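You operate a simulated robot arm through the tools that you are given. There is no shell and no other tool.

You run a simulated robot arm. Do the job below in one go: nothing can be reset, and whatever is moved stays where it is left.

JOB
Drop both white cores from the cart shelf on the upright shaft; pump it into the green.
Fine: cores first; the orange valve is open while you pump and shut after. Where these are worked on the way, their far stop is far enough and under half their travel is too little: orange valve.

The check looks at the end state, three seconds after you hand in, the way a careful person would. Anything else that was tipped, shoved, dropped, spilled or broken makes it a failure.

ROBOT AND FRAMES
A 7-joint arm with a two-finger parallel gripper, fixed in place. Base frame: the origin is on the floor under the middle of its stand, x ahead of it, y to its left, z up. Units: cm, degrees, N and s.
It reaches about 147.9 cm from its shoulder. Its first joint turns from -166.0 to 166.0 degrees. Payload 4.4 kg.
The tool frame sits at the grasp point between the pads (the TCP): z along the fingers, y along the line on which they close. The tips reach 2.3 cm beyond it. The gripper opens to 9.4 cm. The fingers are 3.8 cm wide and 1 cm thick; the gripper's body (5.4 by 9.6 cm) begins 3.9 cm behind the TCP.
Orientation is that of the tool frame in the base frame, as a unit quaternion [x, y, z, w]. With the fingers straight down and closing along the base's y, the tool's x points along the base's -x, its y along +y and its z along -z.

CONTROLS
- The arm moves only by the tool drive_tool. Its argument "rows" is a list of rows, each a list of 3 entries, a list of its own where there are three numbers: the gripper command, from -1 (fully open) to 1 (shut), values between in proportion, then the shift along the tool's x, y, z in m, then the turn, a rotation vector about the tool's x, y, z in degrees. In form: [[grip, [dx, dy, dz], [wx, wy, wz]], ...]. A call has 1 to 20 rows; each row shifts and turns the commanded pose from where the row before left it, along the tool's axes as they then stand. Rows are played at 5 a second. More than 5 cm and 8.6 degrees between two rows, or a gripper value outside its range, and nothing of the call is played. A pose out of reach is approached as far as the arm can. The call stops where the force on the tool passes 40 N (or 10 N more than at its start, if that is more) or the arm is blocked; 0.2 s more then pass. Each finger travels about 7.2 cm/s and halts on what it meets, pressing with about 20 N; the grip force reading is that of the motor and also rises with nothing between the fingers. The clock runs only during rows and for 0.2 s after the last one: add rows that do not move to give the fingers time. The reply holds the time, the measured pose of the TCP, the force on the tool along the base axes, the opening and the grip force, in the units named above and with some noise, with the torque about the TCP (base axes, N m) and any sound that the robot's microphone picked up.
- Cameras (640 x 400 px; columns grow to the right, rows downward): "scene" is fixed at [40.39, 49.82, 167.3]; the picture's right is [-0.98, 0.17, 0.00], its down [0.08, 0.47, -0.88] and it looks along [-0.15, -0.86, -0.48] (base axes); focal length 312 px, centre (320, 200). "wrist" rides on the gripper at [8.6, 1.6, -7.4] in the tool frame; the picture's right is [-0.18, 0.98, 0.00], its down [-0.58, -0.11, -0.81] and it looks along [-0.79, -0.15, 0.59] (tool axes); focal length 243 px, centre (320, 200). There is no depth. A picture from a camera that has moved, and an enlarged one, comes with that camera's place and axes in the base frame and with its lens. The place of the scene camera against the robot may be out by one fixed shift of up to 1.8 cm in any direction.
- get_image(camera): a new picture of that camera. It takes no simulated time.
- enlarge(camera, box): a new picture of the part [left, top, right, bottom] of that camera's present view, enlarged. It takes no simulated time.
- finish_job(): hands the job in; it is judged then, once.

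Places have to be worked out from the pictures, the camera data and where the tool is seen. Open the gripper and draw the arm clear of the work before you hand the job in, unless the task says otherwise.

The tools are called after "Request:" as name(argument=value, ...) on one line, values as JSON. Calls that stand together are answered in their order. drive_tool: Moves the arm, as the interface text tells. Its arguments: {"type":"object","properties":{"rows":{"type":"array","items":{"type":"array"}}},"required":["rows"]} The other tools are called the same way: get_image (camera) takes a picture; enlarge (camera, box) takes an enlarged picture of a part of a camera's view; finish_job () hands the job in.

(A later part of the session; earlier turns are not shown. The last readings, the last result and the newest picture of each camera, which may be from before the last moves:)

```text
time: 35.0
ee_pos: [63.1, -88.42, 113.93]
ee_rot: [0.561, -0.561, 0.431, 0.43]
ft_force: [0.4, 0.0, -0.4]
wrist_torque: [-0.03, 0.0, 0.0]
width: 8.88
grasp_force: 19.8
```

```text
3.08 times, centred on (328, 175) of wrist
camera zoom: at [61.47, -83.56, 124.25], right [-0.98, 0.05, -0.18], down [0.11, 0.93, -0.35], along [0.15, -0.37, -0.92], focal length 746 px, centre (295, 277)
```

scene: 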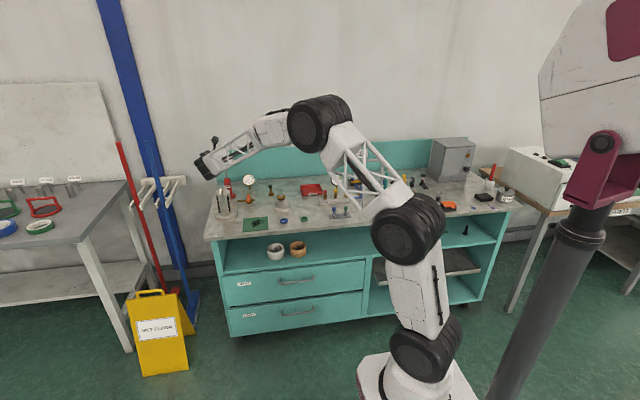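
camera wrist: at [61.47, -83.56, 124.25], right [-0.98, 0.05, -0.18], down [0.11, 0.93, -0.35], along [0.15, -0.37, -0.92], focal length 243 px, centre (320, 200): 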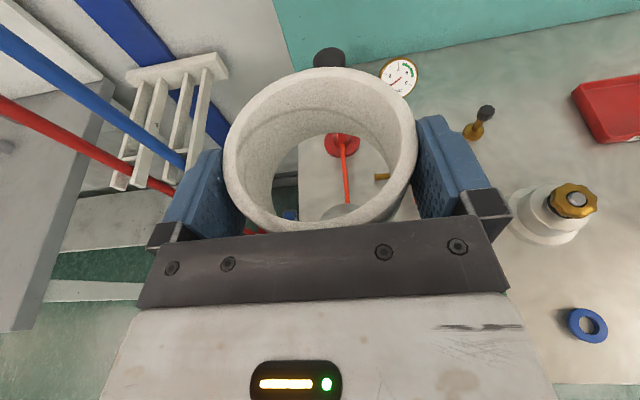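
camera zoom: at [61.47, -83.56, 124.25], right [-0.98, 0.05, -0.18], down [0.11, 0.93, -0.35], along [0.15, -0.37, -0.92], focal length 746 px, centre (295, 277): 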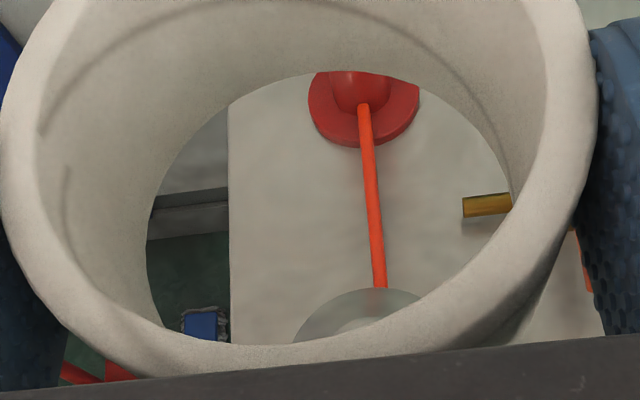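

The cone's back edge appears where predicted within ~0.1 cm, so alignment is good. I descend 10 cm so the core's bottom is just above the tip and recheck.

Request:
drive_tool(rows=[[1, [-0.0192, 0.0001, 0.0055], [0, 0, 0]], [1, [-0.0192, 0.0001, 0.0055], [0, 0, 0]], [1, [-0.0192, 0.0001, 0.0055], [0, 0, 0]], [1, [-0.0192, 0.0001, 0.0055], [0, 0, 0]], [1, [-0.0192, 0.0001, 0.0055], [0, 0, 0]], [1, [0, 0, 0], [0, 0, 0]], [1, [0, 0, 0], [0, 0, 0]]])

Request:
enlarge(camera="wrist", box=[210, 60, 434, 240])

Request:
enlarge(camera="scene", box=[195, 155, 275, 225])

```text
time: 36.6
ee_pos: [63.06, -88.62, 103.84]
ee_rot: [0.561, -0.56, 0.431, 0.431]
ft_force: [-0.5, -0.1, -0.8]
wrist_torque: [0.03, -0.01, -0.02]
width: 8.87
grasp_force: 20.0
```

```text
2.22 times, centred on (322, 150) of wrist
camera zoom: at [61.42, -83.69, 114.25], right [-0.98, 0.05, -0.18], down [0.11, 0.93, -0.35], along [0.15, -0.37, -0.92], focal length 539 px, centre (316, 311)
```

zoom: 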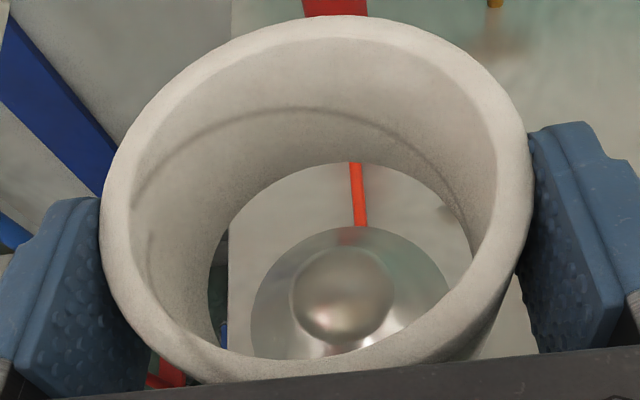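

```text
5.71 times, centred on (235, 190) of scene
camera zoom: at [40.39, 49.82, 167.3], right [-0.98, 0.17, 0.0], down [0.08, 0.47, -0.88], along [-0.15, -0.86, -0.48], focal length 1780 px, centre (806, 257)
```

zoom: 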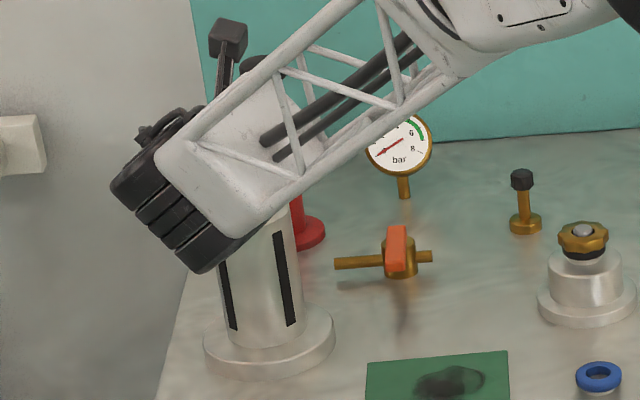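

The cone tip is centred inside the ring and the flat edges match the prediction. I descend slowly 4 cm to bring the core's lower edge over the cylinder, watching forces.

Request:
drive_tool(rows=[[1, [-0.0048, 0, 0.0013], [0, 0, 0]], [1, [-0.0048, 0, 0.0013], [0, 0, 0]], [1, [-0.0048, 0, 0.0013], [0, 0, 0]], [1, [-0.0048, 0, 0.0013], [0, 0, 0]], [1, [-0.0048, 0, 0.0013], [0, 0, 0]], [1, [-0.0048, 0, 0.0013], [0, 0, 0]], [1, [-0.0048, 0, 0.0013], [0, 0, 0]], [1, [-0.0048, 0, 0.0013], [0, 0, 0]], [1, [0, 0, 0], [0, 0, 0]]])

Request:
enlarge(camera="wrist", box=[210, 60, 434, 240])

```text
time: 38.6
ee_pos: [62.92, -88.74, 99.99]
ee_rot: [0.561, -0.561, 0.43, 0.43]
ft_force: [0.6, 0.0, -1.2]
wrist_torque: [0.02, -0.01, 0.01]
width: 8.87
grasp_force: 20.2
```

```text
2.22 times, centred on (322, 150) of wrist
camera zoom: at [61.41, -83.74, 110.29], right [-0.98, 0.05, -0.18], down [0.11, 0.93, -0.35], along [0.15, -0.37, -0.92], focal length 539 px, centre (316, 311)
```

zoom: 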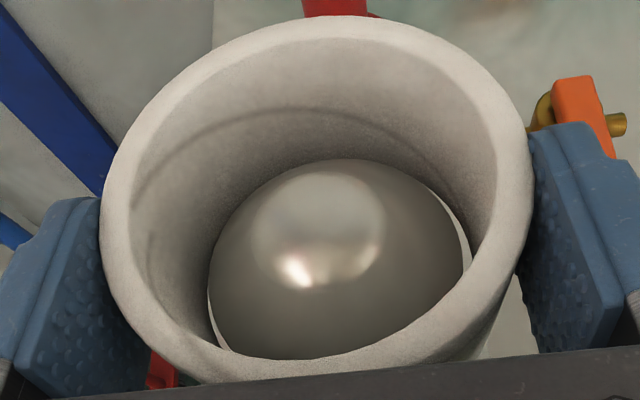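

No contact force, and the cone nearly fills the bore evenly. I continue down slowly.

Request:
drive_tool(rows=[[1, [-0.0039, 0, 0.001], [0, 0, 0]], [1, [-0.0039, 0, 0.001], [0, 0, 0]], [1, [-0.0039, 0, 0.001], [0, 0, 0]], [1, [-0.0039, 0, 0.001], [0, 0, 0]], [1, [-0.0039, 0, 0.001], [0, 0, 0]], [1, [-0.0039, 0, 0.001], [0, 0, 0]], [1, [0, 0, 0], [0, 0, 0]]])

Request:
enlarge(camera="wrist", box=[210, 60, 434, 240])

```text
time: 40.2
ee_pos: [62.99, -88.61, 97.71]
ee_rot: [-0.561, 0.562, -0.43, -0.431]
ft_force: [0.2, 0.0, -1.1]
wrist_torque: [0.03, 0.03, 0.0]
width: 8.88
grasp_force: 20.7
```

```text
2.22 times, centred on (322, 150) of wrist
camera zoom: at [61.39, -83.71, 107.89], right [-0.98, 0.05, -0.18], down [0.11, 0.93, -0.35], along [0.15, -0.37, -0.92], focal length 539 px, centre (316, 311)
```

zoom: 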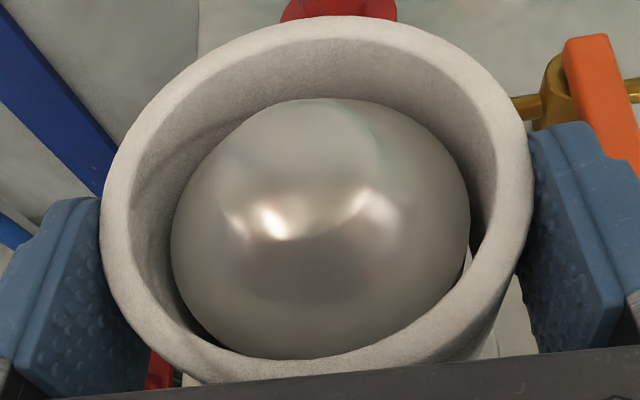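

The core is on the cylinder with a visible clearance all round and no side force. I lower it most of the way to the flange.

Request:
drive_tool(rows=[[1, [-0.0048, 0, 0.0013], [0, 0, 0]], [1, [-0.0048, 0, 0.0013], [0, 0, 0]], [1, [-0.0048, 0, 0.0013], [0, 0, 0]], [1, [-0.0048, 0, 0.0013], [0, 0, 0]], [1, [-0.0048, 0, 0.0013], [0, 0, 0]], [1, [-0.0048, 0, 0.0013], [0, 0, 0]], [1, [-0.0048, 0, 0.0013], [0, 0, 0]], [1, [-0.0048, 0, 0.0013], [0, 0, 0]], [1, [-0.0048, 0, 0.0013], [0, 0, 0]], [1, [-0.0048, 0, 0.0013], [0, 0, 0]], [1, [-0.0048, 0, 0.0013], [0, 0, 0]], [1, [-0.0048, 0, 0.0013], [0, 0, 0]], [1, [0, 0, 0], [0, 0, 0]]])

Request:
get_image(camera="wrist")

Request:
enlarge(camera="scene", box=[195, 155, 275, 225])

```text
time: 43.0
ee_pos: [62.91, -88.57, 91.46]
ee_rot: [0.561, -0.56, 0.431, 0.43]
ft_force: [0.5, -0.9, -1.1]
wrist_torque: [-0.03, 0.0, 0.02]
width: 8.87
grasp_force: 19.6
```

```text
taken
camera wrist: at [61.39, -83.72, 101.86], right [-0.98, 0.05, -0.18], down [0.11, 0.93, -0.35], along [0.15, -0.37, -0.92], focal length 243 px, centre (320, 200)
```

wrist: 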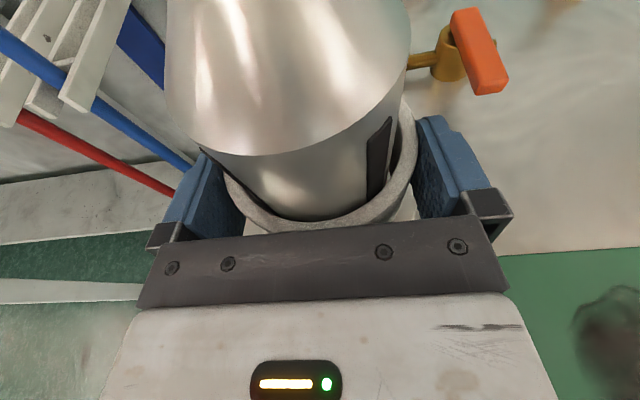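

```text
5.71 times, centred on (235, 190) of scene
camera zoom: at [40.39, 49.82, 167.3], right [-0.98, 0.17, 0.0], down [0.08, 0.47, -0.88], along [-0.15, -0.86, -0.48], focal length 1780 px, centre (806, 257)
```

zoom: 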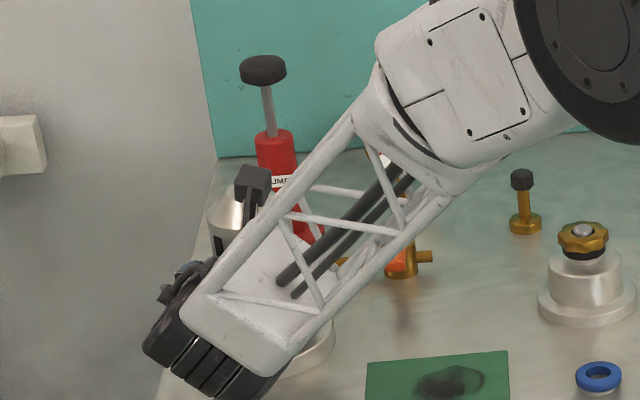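

Core 1's bottom is ~2 cm above the flange, nothing touches. I lower another 1.5 cm in small steps, then open.

Request:
drive_tool(rows=[[1, [-0.0029, 0, 0.0008], [0, 0, 0]], [1, [-0.0029, 0, 0.0008], [0, 0, 0]], [1, [-0.0029, 0, 0.0008], [0, 0, 0]], [1, [-0.0029, 0, 0.0008], [0, 0, 0]], [1, [-0.0029, 0, 0.0008], [0, 0, 0]], [1, [0, 0, 0], [0, 0, 0]]])

Request:
get_image(camera="wrist")

```text
time: 44.4
ee_pos: [62.98, -88.73, 89.96]
ee_rot: [0.561, -0.561, 0.431, 0.431]
ft_force: [-0.3, -0.9, -1.1]
wrist_torque: [-0.01, 0.0, -0.03]
width: 8.87
grasp_force: 20.0
```

```text
taken
camera wrist: at [61.4, -83.73, 100.41], right [-0.98, 0.05, -0.18], down [0.11, 0.93, -0.35], along [0.15, -0.37, -0.92], focal length 243 px, centre (320, 200)
```

wrist: 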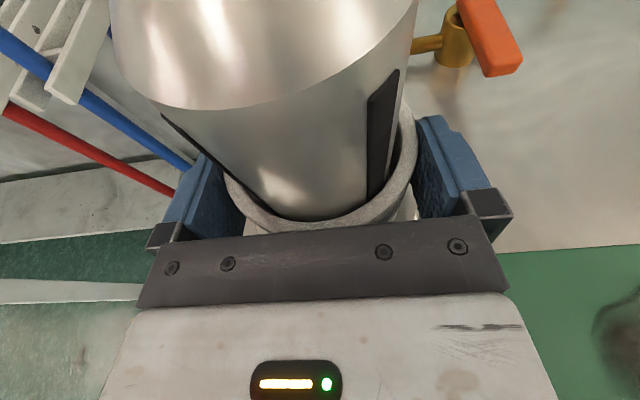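

Close above the flange with no contact. I open the gripper to drop core 1 and then back straight out.

Request:
drive_tool(rows=[[-1, [0, 0, 0], [0, 0, 0]], [-1, [0, 0, 0], [0, 0, 0]], [-1, [0, 0, 0], [0, 0, 0]], [-1, [0, 0, 0], [0, 0, 0]]])

Request:
get_image(camera="wrist")

```text
time: 45.4
ee_pos: [62.97, -88.62, 90.1]
ee_rot: [0.561, -0.561, 0.431, 0.43]
ft_force: [0.8, 0.6, 0.6]
wrist_torque: [-0.03, 0.03, 0.01]
width: 9.4
grasp_force: 0.1
```

```text
taken
camera wrist: at [61.4, -83.72, 100.41], right [-0.98, 0.05, -0.18], down [0.11, 0.93, -0.35], along [0.15, -0.37, -0.92], focal length 243 px, centre (320, 200)
```

wrist: 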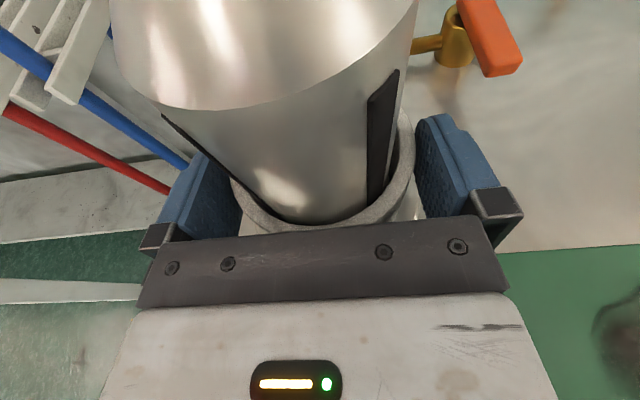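

Released; the core settled on the flange with gaps on both pads. I retreat along +y, slowly at first.

Request:
drive_tool(rows=[[-1, [-0.0026, 0, -0.0097], [0, 0, 0]], [-1, [-0.0026, 0, -0.0097], [0, 0, 0]], [-1, [-0.0026, 0, -0.0097], [0, 0, 0]], [-1, [-0.0026, 0, -0.0097], [0, 0, 0]], [-1, [-0.0026, 0, -0.0097], [0, 0, 0]], [-1, [-0.0026, 0, -0.0097], [0, 0, 0]], [-1, [-0.0065, 0, -0.0241], [0, 0, 0]], [-1, [-0.0065, 0, -0.0241], [0, 0, 0]], [-1, [-0.0065, 0, -0.0241], [0, 0, 0]], [-1, [-0.0065, 0, -0.0241], [0, 0, 0]], [-1, [-0.0065, 0, -0.0241], [0, 0, 0]], [-1, [-0.0065, 0, -0.0241], [0, 0, 0]], [-1, [-0.0065, 0, -0.0241], [0, 0, 0]], [-1, [-0.0065, 0, -0.0241], [0, 0, 0]], [-1, [-0.0065, 0, -0.0241], [0, 0, 0]], [-1, [-0.0065, 0, -0.0241], [0, 0, 0]], [-1, [-0.0065, 0, -0.0241], [0, 0, 0]], [-1, [0, 0, 0], [0, 0, 0]]])

Request:
get_image(camera="wrist")

Request:
get_image(camera="scene")

```text
time: 49.2
ee_pos: [63.05, -55.16, 89.98]
ee_rot: [-0.561, 0.561, -0.431, -0.43]
ft_force: [0.6, 0.4, 0.3]
wrist_torque: [0.02, -0.01, 0.02]
width: 9.41
grasp_force: 0.0
```

```text
taken
camera wrist: at [61.42, -50.29, 100.34], right [-0.98, 0.05, -0.18], down [0.11, 0.93, -0.35], along [0.15, -0.37, -0.92], focal length 243 px, centre (320, 200)
```

wrist: 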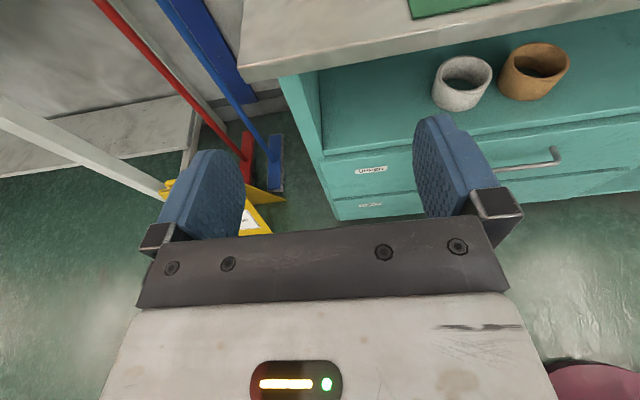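

```text
taken
```

scene: 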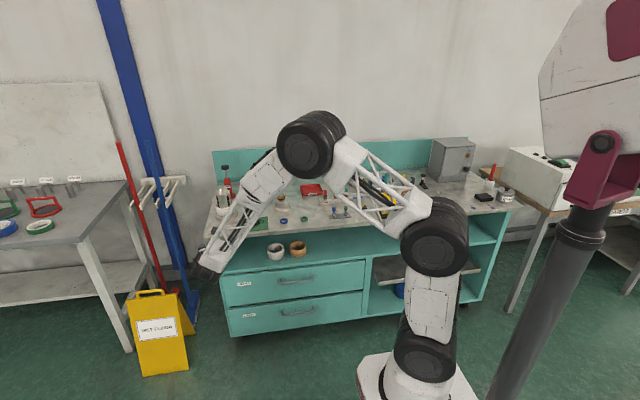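

Core 1 released. I go back down in front of the shelf and line up with core 2 at x≈40.0.

Request:
drive_tool(rows=[[-1, [-0.0177, 0.0192, 0.0047], [0, 0, 0]], [-1, [-0.0177, 0.0192, 0.0047], [0, 0, 0]], [-1, [-0.0177, 0.0192, 0.0047], [0, 0, 0]], [-1, [-0.0177, 0.0192, 0.0047], [0, 0, 0]], [-1, [-0.0177, 0.0192, 0.0047], [0, 0, 0]], [-1, [-0.0177, 0.0192, 0.0047], [0, 0, 0]], [-1, [-0.0177, 0.0192, 0.0047], [0, 0, 0]], [-1, [-0.0177, 0.0192, 0.0047], [0, 0, 0]], [-1, [-0.0177, 0.0192, 0.0047], [0, 0, 0]], [-1, [-0.0177, 0.0192, 0.0047], [0, 0, 0]], [-1, [-0.0177, 0.0192, 0.0047], [0, 0, 0]], [-1, [-0.0177, 0.0192, 0.0047], [0, 0, 0]], [-1, [0, 0, 0.0219], [0, 0, 0]], [-1, [0, 0, 0.0219], [0, 0, 0]], [-1, [0, 0, 0.0219], [0, 0, 0]], [-1, [0, 0, 0.0219], [0, 0, 0]], [-1, [0, 0, 0.0219], [0, 0, 0]], [-1, [0, 0, 0.0219], [0, 0, 0]], [-1, [0, 0, 0], [0, 0, 0]], [-1, [0, 0, 0], [0, 0, 0]]])

Request:
get_image(camera="wrist")

Request:
enlarge(camera="wrist", box=[200, 0, 440, 150])

Request:
enlarge(camera="scene", box=[205, 155, 285, 225])

```text
time: 53.4
ee_pos: [39.92, -67.8, 64.67]
ee_rot: [0.561, -0.56, 0.431, 0.43]
ft_force: [0.1, -0.3, 0.2]
wrist_torque: [0.02, 0.0, 0.0]
width: 9.41
grasp_force: 0.0
```

```text
taken
camera wrist: at [38.38, -62.88, 74.96], right [-0.98, 0.05, -0.18], down [0.11, 0.93, -0.35], along [0.15, -0.37, -0.92], focal length 243 px, centre (320, 200)
```

wrist: 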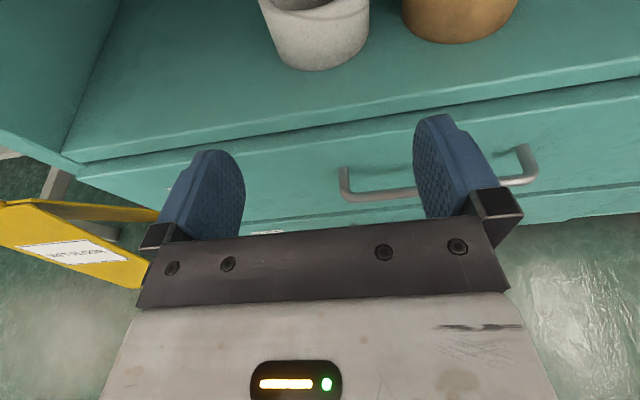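

```text
2.67 times, centred on (320, 75) of wrist
camera zoom: at [38.38, -62.88, 74.96], right [-0.98, 0.05, -0.18], down [0.11, 0.93, -0.35], along [0.15, -0.37, -0.92], focal length 647 px, centre (320, 533)
```

zoom: 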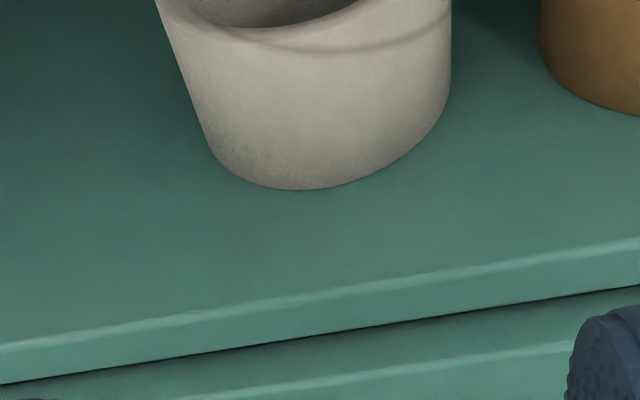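

```text
5.71 times, centred on (245, 190) of scene
camera zoom: at [40.39, 49.82, 167.3], right [-0.98, 0.17, 0.0], down [0.08, 0.47, -0.88], along [-0.15, -0.86, -0.48], focal length 1780 px, centre (749, 257)
```

zoom: 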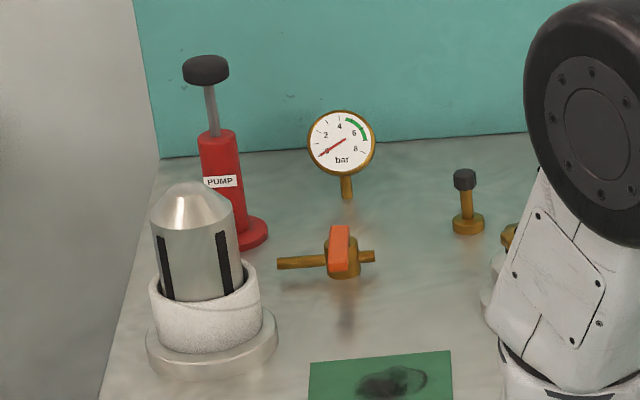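

Core 1 rests squarely on the flange. Core 2 fits at x within 0.05 cm of the tool plane, axis y ≈ -85.9; I advance to just before the wide part.

Request:
drive_tool(rows=[[-1, [0.0025, 0, 0.0223], [0, 0, 0]], [-1, [0.0025, 0, 0.0223], [0, 0, 0]], [-1, [0.0025, 0, 0.0223], [0, 0, 0]], [-1, [0.0025, 0, 0.0223], [0, 0, 0]], [-1, [0.0025, 0, 0.0223], [0, 0, 0]], [-1, [0.0025, 0, 0.0223], [0, 0, 0]], [-1, [0, 0, 0], [0, 0, 0]], [-1, [0, 0, 0], [0, 0, 0]]])

Request:
enlarge(camera="wrist", box=[190, 10, 478, 190])

```text
time: 55.2
ee_pos: [39.96, -81.21, 62.61]
ee_rot: [0.561, -0.561, 0.431, 0.43]
ft_force: [0.7, 0.1, -0.9]
wrist_torque: [-0.03, 0.01, 0.03]
width: 9.39
grasp_force: 0.0
```

```text
2.22 times, centred on (334, 100) of wrist
camera zoom: at [38.32, -76.25, 72.92], right [-0.98, 0.05, -0.18], down [0.11, 0.93, -0.35], along [0.15, -0.37, -0.92], focal length 539 px, centre (289, 422)
```

zoom: 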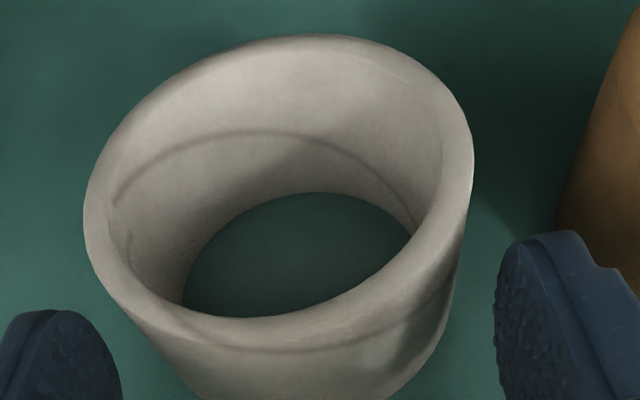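

Centred within 0.05 cm, no contact. I advance the last 3.3 cm.

Request:
drive_tool(rows=[[-1, [0.0015, -0.0002, 0.0064], [0, 0, 0]], [-1, [0.0015, 0, 0.0064], [0, 0, 0]], [-1, [0.0015, 0, 0.0064], [0, 0, 0]], [-1, [0.0015, 0, 0.0064], [0, 0, 0]], [-1, [0.0015, 0, 0.0064], [0, 0, 0]], [-1, [0, 0, 0], [0, 0, 0]]])

Request:
get_image(camera="wrist")

```text
time: 56.6
ee_pos: [39.94, -84.42, 62.59]
ee_rot: [0.561, -0.561, 0.43, 0.43]
ft_force: [0.0, 0.6, 0.0]
wrist_torque: [0.01, 0.02, 0.0]
width: 9.37
grasp_force: 0.0
```

```text
taken
camera wrist: at [38.37, -79.48, 72.86], right [-0.98, 0.05, -0.18], down [0.11, 0.93, -0.35], along [0.15, -0.37, -0.92], focal length 243 px, centre (320, 200)
```

wrist: 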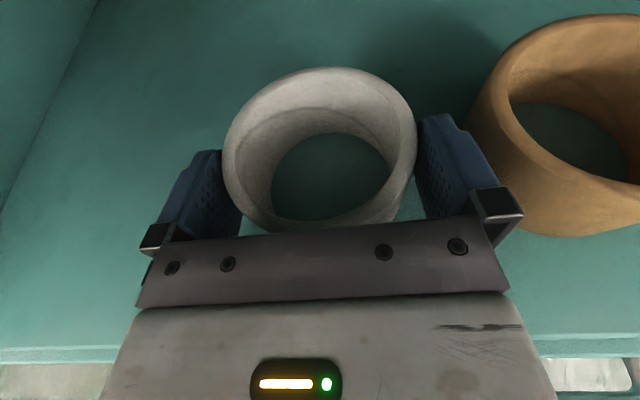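

Same relative position as with core 1. I close and lift.

Request:
drive_tool(rows=[[1, [0, 0, 0], [0, 0, 0]], [1, [0, 0, 0], [0, 0, 0]], [1, [0, 0, 0], [0, 0, 0]], [1, [0, 0, 0], [0, 0, 0]], [1, [0.0048, 0, -0.0013], [0, 0, 0]], [1, [0.0048, 0, -0.0013], [0, 0, 0]], [1, [0.0048, 0, -0.0013], [0, 0, 0]], [1, [0, 0, 0], [0, 0, 0]]])

Request:
get_image(camera="wrist")

```text
time: 58.4
ee_pos: [39.95, -84.29, 64.11]
ee_rot: [0.562, -0.56, 0.431, 0.43]
ft_force: [1.1, -0.5, -0.6]
wrist_torque: [-0.03, -0.01, 0.03]
width: 8.87
grasp_force: 20.0
```

```text
taken
camera wrist: at [38.37, -79.45, 74.39], right [-0.98, 0.05, -0.18], down [0.11, 0.93, -0.35], along [0.15, -0.37, -0.92], focal length 243 px, centre (320, 200)
```

wrist: 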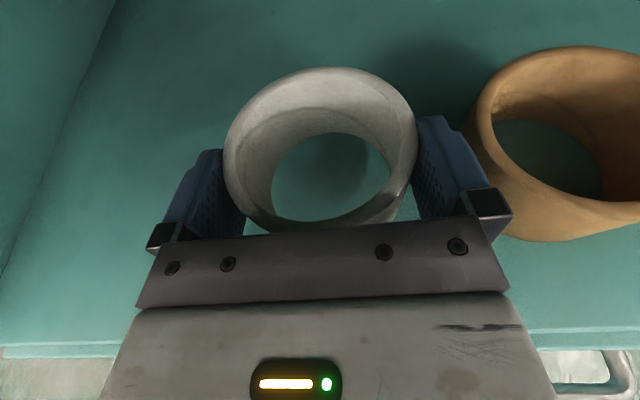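

Core 2 is held and lifted. I withdraw straight out by 30 cm.

Request:
drive_tool(rows=[[1, [-0.0065, 0, -0.0241], [0, 0, 0]], [1, [-0.0065, 0, -0.0241], [0, 0, 0]], [1, [-0.0065, 0, -0.0241], [0, 0, 0]], [1, [-0.0065, 0, -0.0241], [0, 0, 0]], [1, [-0.0065, 0, -0.0241], [0, 0, 0]], [1, [-0.0065, 0, -0.0241], [0, 0, 0]], [1, [-0.0065, 0, -0.0241], [0, 0, 0]], [1, [-0.0065, 0, -0.0241], [0, 0, 0]], [1, [-0.0065, 0, -0.0241], [0, 0, 0]], [1, [-0.0065, 0, -0.0241], [0, 0, 0]], [1, [-0.0065, 0, -0.0241], [0, 0, 0]], [1, [-0.0065, 0, -0.0241], [0, 0, 0]], [1, [0, 0, 0], [0, 0, 0]]])

```text
time: 61.2
ee_pos: [39.97, -54.37, 63.99]
ee_rot: [0.561, -0.561, 0.431, 0.43]
ft_force: [-0.4, 0.1, 0.1]
wrist_torque: [0.04, -0.02, 0.01]
width: 8.88
grasp_force: 20.1
```

Now I raise 50 cm while moving over to x≈63.

Request:
drive_tool(rows=[[1, [0.0242, -0.0115, -0.0065], [0, 0, 0]], [1, [0.0242, -0.0115, -0.0065], [0, 0, 0]], [1, [0.0242, -0.0115, -0.0065], [0, 0, 0]], [1, [0.0242, -0.0115, -0.0065], [0, 0, 0]], [1, [0.0242, -0.0115, -0.0065], [0, 0, 0]], [1, [0.0242, -0.0115, -0.0065], [0, 0, 0]], [1, [0.0242, -0.0115, -0.0065], [0, 0, 0]], [1, [0.0242, -0.0115, -0.0065], [0, 0, 0]], [1, [0.0242, -0.0115, -0.0065], [0, 0, 0]], [1, [0.0242, -0.0115, -0.0065], [0, 0, 0]], [1, [0.0242, -0.0115, -0.0065], [0, 0, 0]], [1, [0.0242, -0.0115, -0.0065], [0, 0, 0]], [1, [0.0242, -0.0115, -0.0065], [0, 0, 0]], [1, [0.0242, -0.0115, -0.0065], [0, 0, 0]], [1, [0.0242, -0.0115, -0.0065], [0, 0, 0]], [1, [0.0242, -0.0115, -0.0065], [0, 0, 0]], [1, [0.0242, -0.0115, -0.0065], [0, 0, 0]], [1, [0.0242, -0.0115, -0.0065], [0, 0, 0]], [1, [0.0242, -0.0115, -0.0065], [0, 0, 0]], [1, [0.0242, -0.0115, -0.0065], [0, 0, 0]]])

```text
time: 65.4
ee_pos: [62.99, -54.54, 114.03]
ee_rot: [0.561, -0.561, 0.43, 0.43]
ft_force: [0.2, 0.2, -1.0]
wrist_torque: [-0.01, 0.02, -0.02]
width: 8.9
grasp_force: 19.9
```

I move forward over the shaft, ending with core 2's bottom ~4 cm above the tip.

Request:
drive_tool(rows=[[1, [0.0022, 0, 0.0246], [0, 0, 0]], [1, [0.0022, 0, 0.0246], [0, 0, 0]], [1, [0.0022, 0, 0.0246], [0, 0, 0]], [1, [0.0022, 0, 0.0246], [0, 0, 0]], [1, [0.0022, 0, 0.0246], [0, 0, 0]], [1, [0.0022, 0, 0.0246], [0, 0, 0]], [1, [0.0022, 0, 0.0246], [0, 0, 0]], [1, [0.0022, 0, 0.0246], [0, 0, 0]], [1, [0.0022, 0, 0.0246], [0, 0, 0]], [1, [0.0022, 0, 0.0246], [0, 0, 0]], [1, [0.0022, 0, 0.0246], [0, 0, 0]], [1, [0.0022, 0, 0.0246], [0, 0, 0]], [1, [0.0022, 0, 0.0246], [0, 0, 0]], [1, [0.0022, 0, 0.0246], [0, 0, 0]], [1, [0, 0, 0], [0, 0, 0]], [1, [0, 0, 0], [0, 0, 0]]])

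Request:
enlarge(camera="wrist", box=[210, 60, 434, 240])

```text
time: 68.8
ee_pos: [62.98, -88.51, 108.28]
ee_rot: [0.561, -0.561, 0.43, 0.43]
ft_force: [0.7, 0.4, -0.7]
wrist_torque: [-0.01, 0.01, -0.05]
width: 8.86
grasp_force: 20.5
```

```text
2.22 times, centred on (322, 150) of wrist
camera zoom: at [61.29, -83.52, 118.48], right [-0.98, 0.05, -0.18], down [0.11, 0.93, -0.35], along [0.15, -0.37, -0.92], focal length 539 px, centre (316, 311)
```

zoom: 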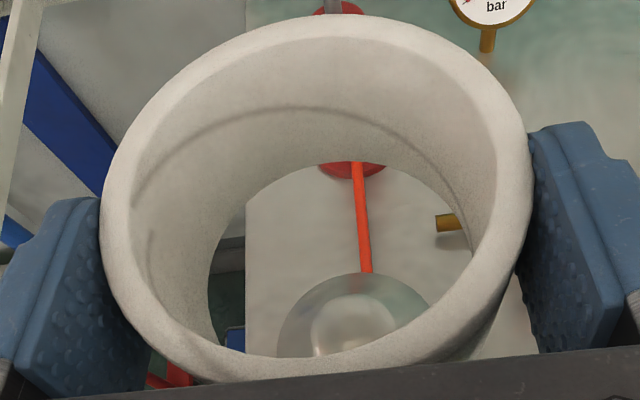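

Aligned as before. I nudge 0.15 cm forward and descend to the same intermediate height where core 1 passed without contact.

Request:
drive_tool(rows=[[1, [-0.01, -0.0001, 0.0029], [0, 0, 0]], [1, [-0.01, -0.0001, 0.0029], [0, 0, 0]], [1, [-0.01, -0.0001, 0.0029], [0, 0, 0]], [1, [-0.01, -0.0001, 0.0029], [0, 0, 0]], [1, [-0.01, -0.0001, 0.0029], [0, 0, 0]], [1, [-0.005, -0.0001, 0.0014], [0, 0, 0]], [1, [-0.005, -0.0001, 0.0014], [0, 0, 0]], [1, [-0.005, 0, 0.0014], [0, 0, 0]], [1, [-0.005, 0, 0.0014], [0, 0, 0]], [1, [-0.005, 0, 0.0014], [0, 0, 0]], [1, [-0.005, 0, 0.0014], [0, 0, 0]], [1, [0, 0, 0], [0, 0, 0]]])

Request:
enlarge(camera="wrist", box=[210, 60, 434, 240])

```text
time: 71.4
ee_pos: [63.01, -88.58, 99.89]
ee_rot: [-0.561, 0.561, -0.431, -0.43]
ft_force: [-1.0, 0.4, -1.2]
wrist_torque: [0.0, 0.01, -0.03]
width: 8.89
grasp_force: 19.6
```

```text
2.22 times, centred on (322, 150) of wrist
camera zoom: at [61.42, -83.65, 110.19], right [-0.98, 0.05, -0.18], down [0.11, 0.93, -0.35], along [0.15, -0.37, -0.92], focal length 539 px, centre (316, 311)
```

zoom: 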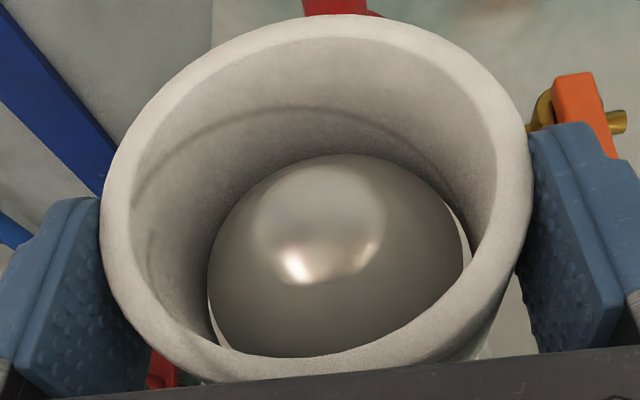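

Same picture as before with core 1, no contact. I lower another 4.4 cm, which should leave core 2 just above core 1.

Request:
drive_tool(rows=[[1, [-0.0048, 0, 0.0013], [0, 0, 0]], [1, [-0.0048, 0, 0.0013], [0, 0, 0]], [1, [-0.0048, 0, 0.0013], [0, 0, 0]], [1, [-0.0048, 0, 0.0013], [0, 0, 0]], [1, [-0.0048, 0, 0.0013], [0, 0, 0]], [1, [-0.0048, 0, 0.0013], [0, 0, 0]], [1, [-0.0048, 0, 0.0013], [0, 0, 0]], [1, [-0.0048, 0, 0.0013], [0, 0, 0]], [1, [-0.0038, 0, 0.001], [0, 0, 0]], [1, [0, 0, 0], [0, 0, 0]]])

Request:
get_image(camera="wrist")

```text
time: 73.6
ee_pos: [63.03, -88.63, 95.52]
ee_rot: [0.562, -0.56, 0.431, 0.43]
ft_force: [1.2, -0.3, -0.8]
wrist_torque: [-0.01, -0.02, -0.02]
width: 8.84
grasp_force: 20.1
```

```text
taken
camera wrist: at [61.47, -83.71, 105.8], right [-0.98, 0.05, -0.18], down [0.11, 0.93, -0.35], along [0.15, -0.37, -0.92], focal length 243 px, centre (320, 200)
```

wrist: 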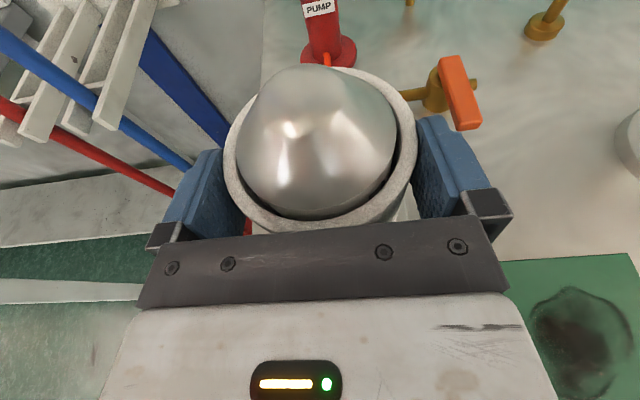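

Core 2 is on the cylinder just above core 1. I open to drop it.

Request:
drive_tool(rows=[[-1, [0, 0, 0], [0, 0, 0]], [-1, [0, 0, 0], [0, 0, 0]], [-1, [0, 0, 0], [0, 0, 0]], [-1, [0, 0, 0], [0, 0, 0]]])

Request:
get_image(camera="wrist")

```text
time: 74.6
ee_pos: [63.07, -88.58, 95.42]
ee_rot: [0.561, -0.561, 0.431, 0.431]
ft_force: [0.0, 0.1, 0.2]
wrist_torque: [-0.04, 0.02, -0.01]
width: 9.41
grasp_force: 0.1
```

```text
taken
camera wrist: at [61.46, -83.71, 105.8], right [-0.98, 0.05, -0.18], down [0.11, 0.93, -0.35], along [0.15, -0.37, -0.92], focal length 243 px, centre (320, 200)
```

wrist: 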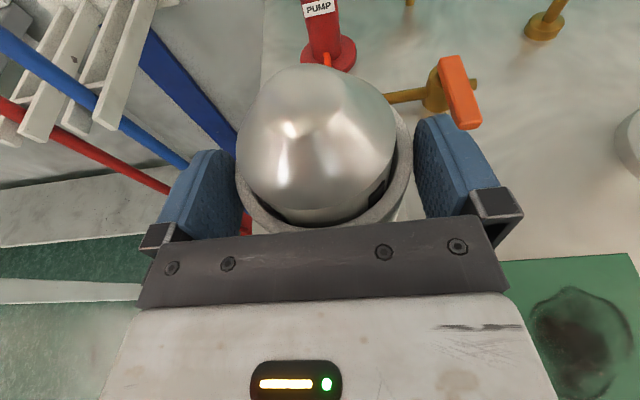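

Core 2 dropped down on core 1. I back straight out, then raise.

Request:
drive_tool(rows=[[-1, [-0.0026, 0, -0.0097], [0, 0, 0]], [-1, [-0.0026, 0, -0.0097], [0, 0, 0]], [-1, [-0.0026, 0, -0.0097], [0, 0, 0]], [-1, [-0.0026, 0, -0.0097], [0, 0, 0]], [-1, [-0.0026, 0, -0.0097], [0, 0, 0]], [-1, [-0.0026, 0, -0.0097], [0, 0, 0]], [-1, [-0.0065, 0, -0.0241], [0, 0, 0]], [-1, [-0.0065, 0, -0.0241], [0, 0, 0]], [-1, [-0.0065, 0, -0.0241], [0, 0, 0]], [-1, [-0.0065, 0, -0.0241], [0, 0, 0]], [-1, [-0.0065, 0, -0.0241], [0, 0, 0]], [-1, [-0.0065, 0, -0.0241], [0, 0, 0]], [-1, [-0.0065, 0, -0.0241], [0, 0, 0]], [-1, [-0.0065, 0, -0.0241], [0, 0, 0]], [-1, [-0.0065, 0, -0.0241], [0, 0, 0]], [-1, [0, 0, 0], [0, 0, 0]]])

Request:
get_image(camera="wrist")

Request:
get_image(camera="scene")

```text
time: 78.0
ee_pos: [63.1, -60.13, 95.28]
ee_rot: [-0.561, 0.561, -0.43, -0.431]
ft_force: [-0.8, 0.2, -0.5]
wrist_torque: [0.02, -0.01, 0.01]
width: 9.43
grasp_force: 0.1
```

```text
taken
camera wrist: at [61.5, -55.21, 105.72], right [-0.98, 0.05, -0.18], down [0.11, 0.93, -0.35], along [0.15, -0.37, -0.92], focal length 243 px, centre (320, 200)
```

wrist: 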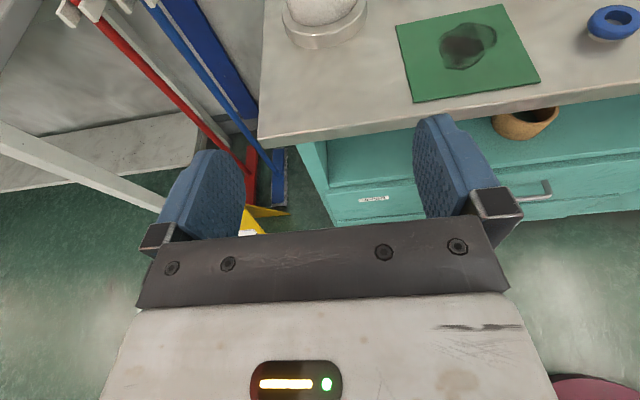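

```text
taken
```

scene: 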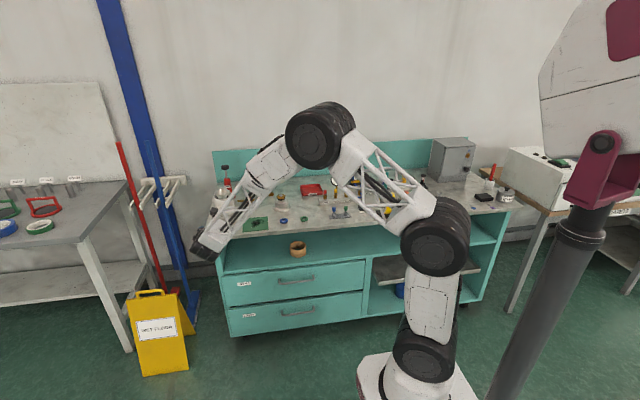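

Both cores are on the shaft. Now I raise and move to look closely at the orange valve from above-front.

Request:
drive_tool(rows=[[-1, [0.0274, 0.0183, -0.0073], [0, 0, 0]], [-1, [0.0274, 0.0183, -0.0073], [0, 0, 0]], [-1, [0.0274, 0.0183, -0.0073], [0, 0, 0]], [-1, [0.0274, 0.0183, -0.0073], [0, 0, 0]], [-1, [0.0274, 0.0183, -0.0073], [0, 0, 0]], [-1, [0.0274, 0.0183, -0.0073], [0, 0, 0]], [-1, [0.0009, 0, 0.0291], [0, 0, 0]], [-1, [0.0009, 0, 0.0291], [0, 0, 0]], [-1, [0.0009, 0, 0.0291], [0, 0, 0]], [-1, [0.0009, 0, 0.0291], [0, 0, 0]], [-1, [0.0009, 0, 0.0291], [0, 0, 0]], [-1, [0.0009, 0, 0.0291], [0, 0, 0]], [-1, [0, 0, 0], [0, 0, 0]], [-1, [0, 0, 0], [0, 0, 0]]])

Request:
get_image(camera="wrist")

Request:
enlarge(camera="wrist", box=[220, 30, 380, 130])

Request:
enlarge(camera="scene", box=[205, 155, 285, 225])

```text
time: 81.0
ee_pos: [52.03, -77.18, 108.53]
ee_rot: [0.562, -0.56, 0.431, 0.43]
ft_force: [-1.2, -1.2, -0.2]
wrist_torque: [0.0, 0.03, 0.01]
width: 9.4
grasp_force: 0.1
```

```text
taken
camera wrist: at [50.43, -72.34, 118.82], right [-0.98, 0.05, -0.18], down [0.11, 0.93, -0.35], along [0.15, -0.37, -0.92], focal length 243 px, centre (320, 200)
```

wrist: 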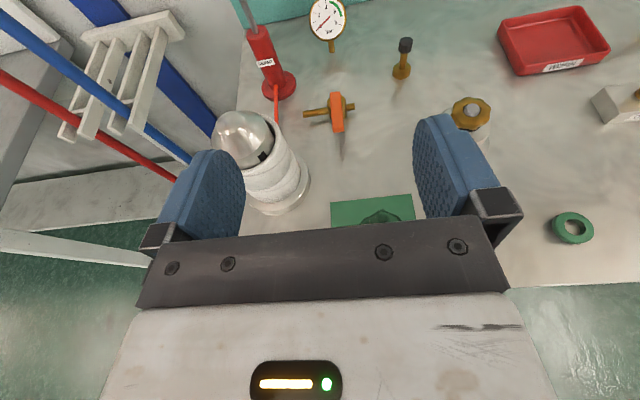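

```text
4.00 times, centred on (300, 80) of wrist
camera zoom: at [50.43, -72.34, 118.82], right [-0.98, 0.05, -0.18], down [0.11, 0.93, -0.35], along [0.15, -0.37, -0.92], focal length 970 px, centre (400, 680)
```

zoom: 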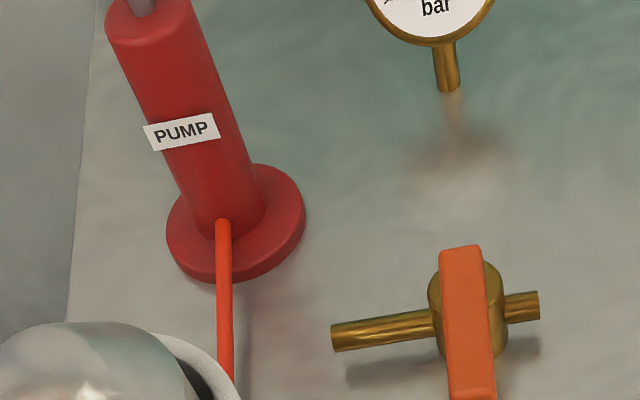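

```text
5.71 times, centred on (245, 190) of scene
camera zoom: at [40.39, 49.82, 167.3], right [-0.98, 0.17, 0.0], down [0.08, 0.47, -0.88], along [-0.15, -0.86, -0.48], focal length 1780 px, centre (749, 257)
```

zoom: 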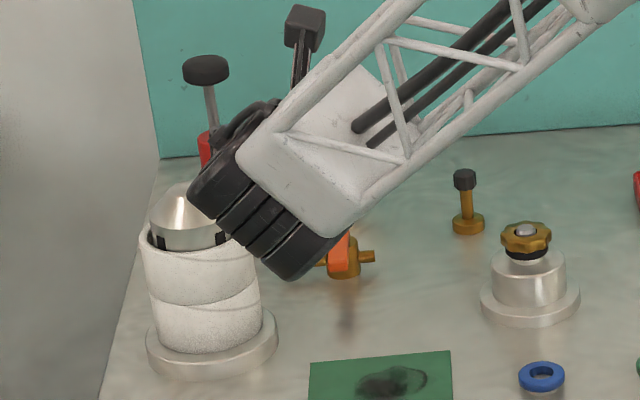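

Both cores are stacked on the shaft. I zoom on the valve handle for geometry.

Request:
enlarge(camera="wrist", box=[290, 80, 386, 140])

Request:
drive_tool(rows=[[-1, [0, 0.03, 0], [0, 0, 0]], [-1, [0, 0.03, 0], [0, 0, 0]], [-1, [0, 0.03, 0], [0, 0, 0]], [-1, [0, 0.03, 0], [0, 0, 0]], [-1, [0, 0, 0], [0, 0, 0]], [-1, [0, 0, 0], [0, 0, 0]]])

Request:
get_image(camera="wrist")

Request:
enlarge(camera="wrist", box=[220, 85, 316, 145])

```text
6.67 times, centred on (338, 110) of wrist
camera zoom: at [50.43, -72.34, 118.82], right [-0.98, 0.05, -0.18], down [0.11, 0.93, -0.35], along [0.15, -0.37, -0.92], focal length 1618 px, centre (200, 800)
```

zoom: 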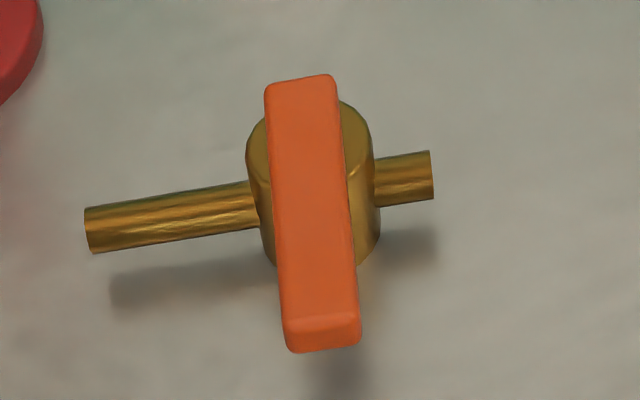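

```text
time: 82.4
ee_pos: [40.12, -77.14, 108.68]
ee_rot: [0.561, -0.561, 0.431, 0.43]
ft_force: [0.0, 0.4, 0.1]
wrist_torque: [0.04, -0.04, 0.01]
width: 9.43
grasp_force: 0.0
```

```text
taken
camera wrist: at [38.44, -72.24, 118.87], right [-0.98, 0.05, -0.18], down [0.11, 0.93, -0.35], along [0.15, -0.37, -0.92], focal length 243 px, centre (320, 200)
```

wrist: 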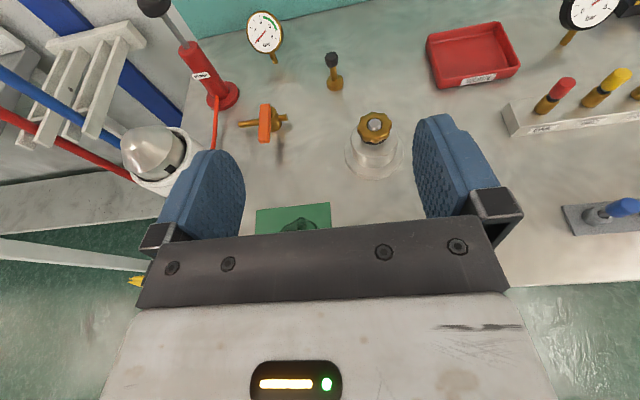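

```text
6.67 times, centred on (268, 115) of wrist
camera zoom: at [38.44, -72.24, 118.87], right [-0.98, 0.05, -0.18], down [0.11, 0.93, -0.35], along [0.15, -0.37, -0.92], focal length 1618 px, centre (667, 767)
```

zoom: 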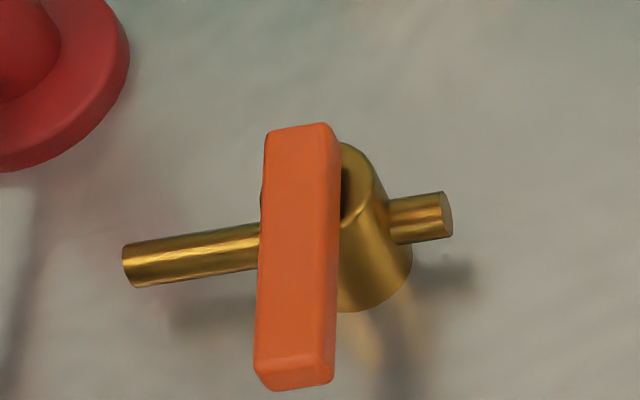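

Triangulation: lever lies along y, x 51.15–52.85, y -102.8…-96.0, z 87.1–88.5, pivoting on the body at ≈(52.1,-102.0); bench z≈84.3, pump ≈(62.3,-109.5). I pitch the hand to point straight down at this safe height.

Request:
drive_tool(rows=[[-1, [0, 0, 0], [0, -8.33, 0]], [-1, [0, 0, 0], [0, -8.33, 0]], [-1, [0, 0, 0], [0, -8.33, 0]], [-1, [0, 0, 0], [0, -8.33, 0]], [-1, [0, 0, 0], [0, -8.33, 0]], [-1, [0, 0, 0], [0, -8.33, 0]], [-1, [0, 0, 0], [0, -8.33, 0]], [-1, [0, 0, 0], [0, -8.33, 0]], [-1, [0, 0, 0], [0, -8.33, 0]], [-1, [0, 0, 0], [0, 0, 0]], [-1, [0, 0, 0], [0, 0, 0]]])

Request:
get_image(camera="wrist")

Request:
get_image(camera="scene")

```text
time: 84.8
ee_pos: [39.95, -77.23, 108.51]
ee_rot: [0.707, -0.707, 0.0, 0.0]
ft_force: [0.0, -0.1, -0.1]
wrist_torque: [0.04, -0.01, -0.02]
width: 9.4
grasp_force: 0.0
```

```text
taken
camera wrist: at [38.45, -85.87, 115.95], right [-0.98, 0.18, 0.0], down [0.11, 0.58, 0.81], along [0.15, 0.79, -0.59], focal length 243 px, centre (320, 200)
```

wrist: 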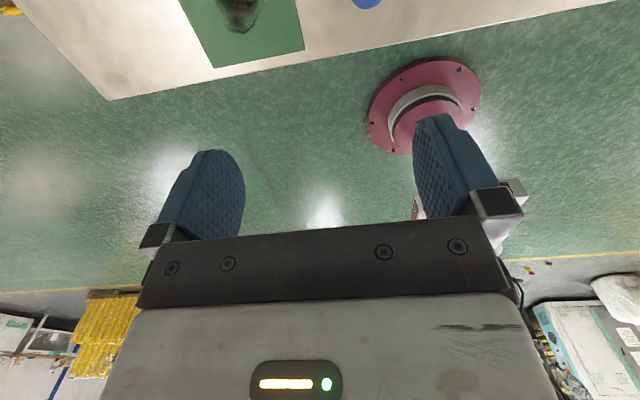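

```text
taken
```

scene: 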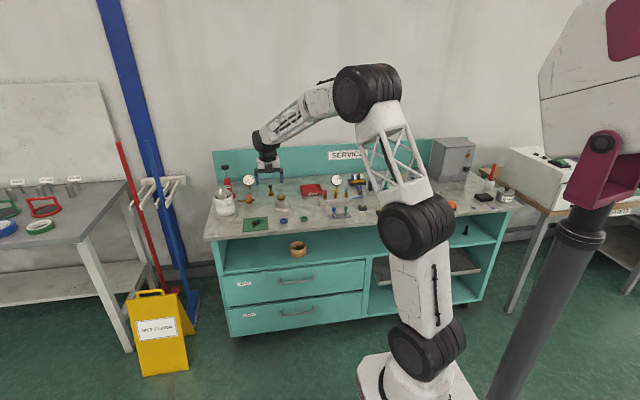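

The hand points straight down. I move above the lever (TCP → (52.0,-97.8)) with a part-closed gripper and check with the camera.

Request:
drive_tool(rows=[[-0.1, [0.0257, -0.0151, 0], [0, 0, 0]], [-0.1, [0.0257, -0.0151, 0], [0, 0, 0]], [-0.1, [0.0257, -0.0151, 0], [0, 0, 0]], [-0.1, [0.0257, -0.0151, 0], [0, 0, 0]], [-0.1, [0.0257, -0.0151, 0], [0, 0, 0]], [-0.1, [0.0257, -0.0151, 0], [0, 0, 0]], [-0.1, [0.0257, -0.0151, 0], [0, 0, 0]], [-0.1, [0.0257, -0.0151, 0], [0, 0, 0]], [-0.1, [0, 0, 0.02], [0, 0, 0]], [-0.1, [0, 0, 0.02], [0, 0, 0]], [-0.1, [0, 0, 0.02], [0, 0, 0]], [-0.1, [0, 0, 0.02], [0, 0, 0]], [-0.1, [0, 0, 0], [0, 0, 0]], [-0.1, [0, 0, 0], [0, 0, 0]]])

Request:
get_image(camera="wrist")

Request:
enlarge(camera="scene", box=[205, 130, 301, 210])

```text
time: 87.8
ee_pos: [52.1, -97.69, 100.5]
ee_rot: [-0.707, 0.707, 0.0, 0.001]
ft_force: [-0.1, 0.3, 0.2]
wrist_torque: [0.01, 0.01, 0.0]
width: 5.2
grasp_force: 0.1
```

```text
taken
camera wrist: at [50.55, -106.42, 107.97], right [-0.98, 0.18, 0.0], down [0.11, 0.58, 0.81], along [0.15, 0.79, -0.59], focal length 243 px, centre (320, 200)
```

wrist: 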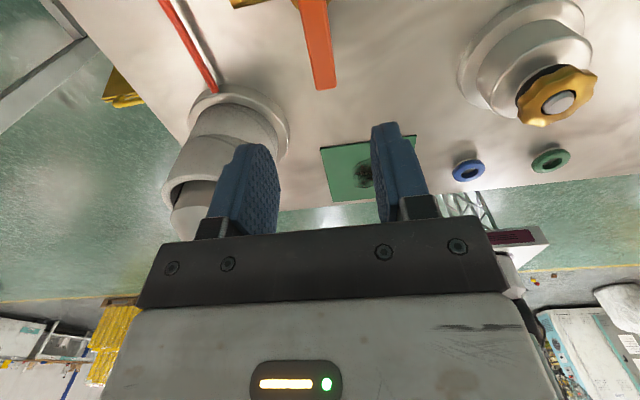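

```text
5.00 times, centred on (253, 170) of scene
camera zoom: at [40.39, 49.82, 167.3], right [-0.98, 0.17, 0.0], down [0.08, 0.47, -0.88], along [-0.15, -0.86, -0.48], focal length 1558 px, centre (655, 350)
```

zoom: 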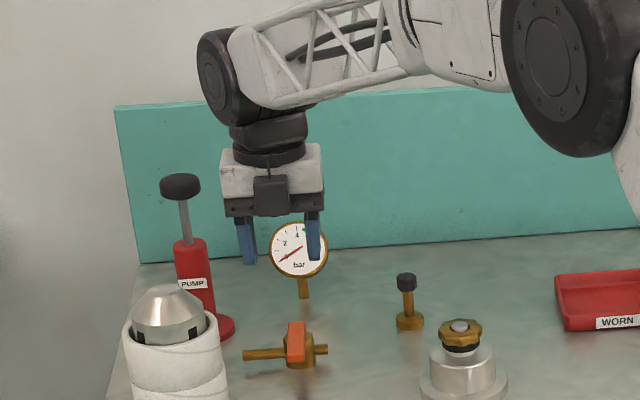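

I zoom on the lever in this view to check the lateral alignment between the fingers.

Request:
enlarge(camera="wrist", box=[200, 0, 440, 150])

```text
2.67 times, centred on (320, 75) of wrist
camera zoom: at [50.55, -106.42, 107.97], right [-0.98, 0.18, 0.0], down [0.11, 0.58, 0.81], along [0.15, 0.79, -0.59], focal length 647 px, centre (320, 533)
```

zoom: 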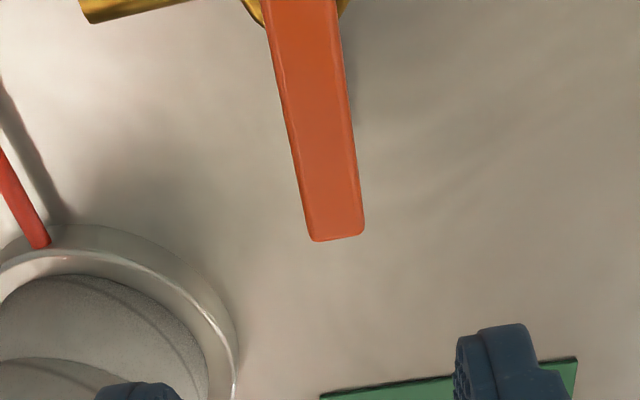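

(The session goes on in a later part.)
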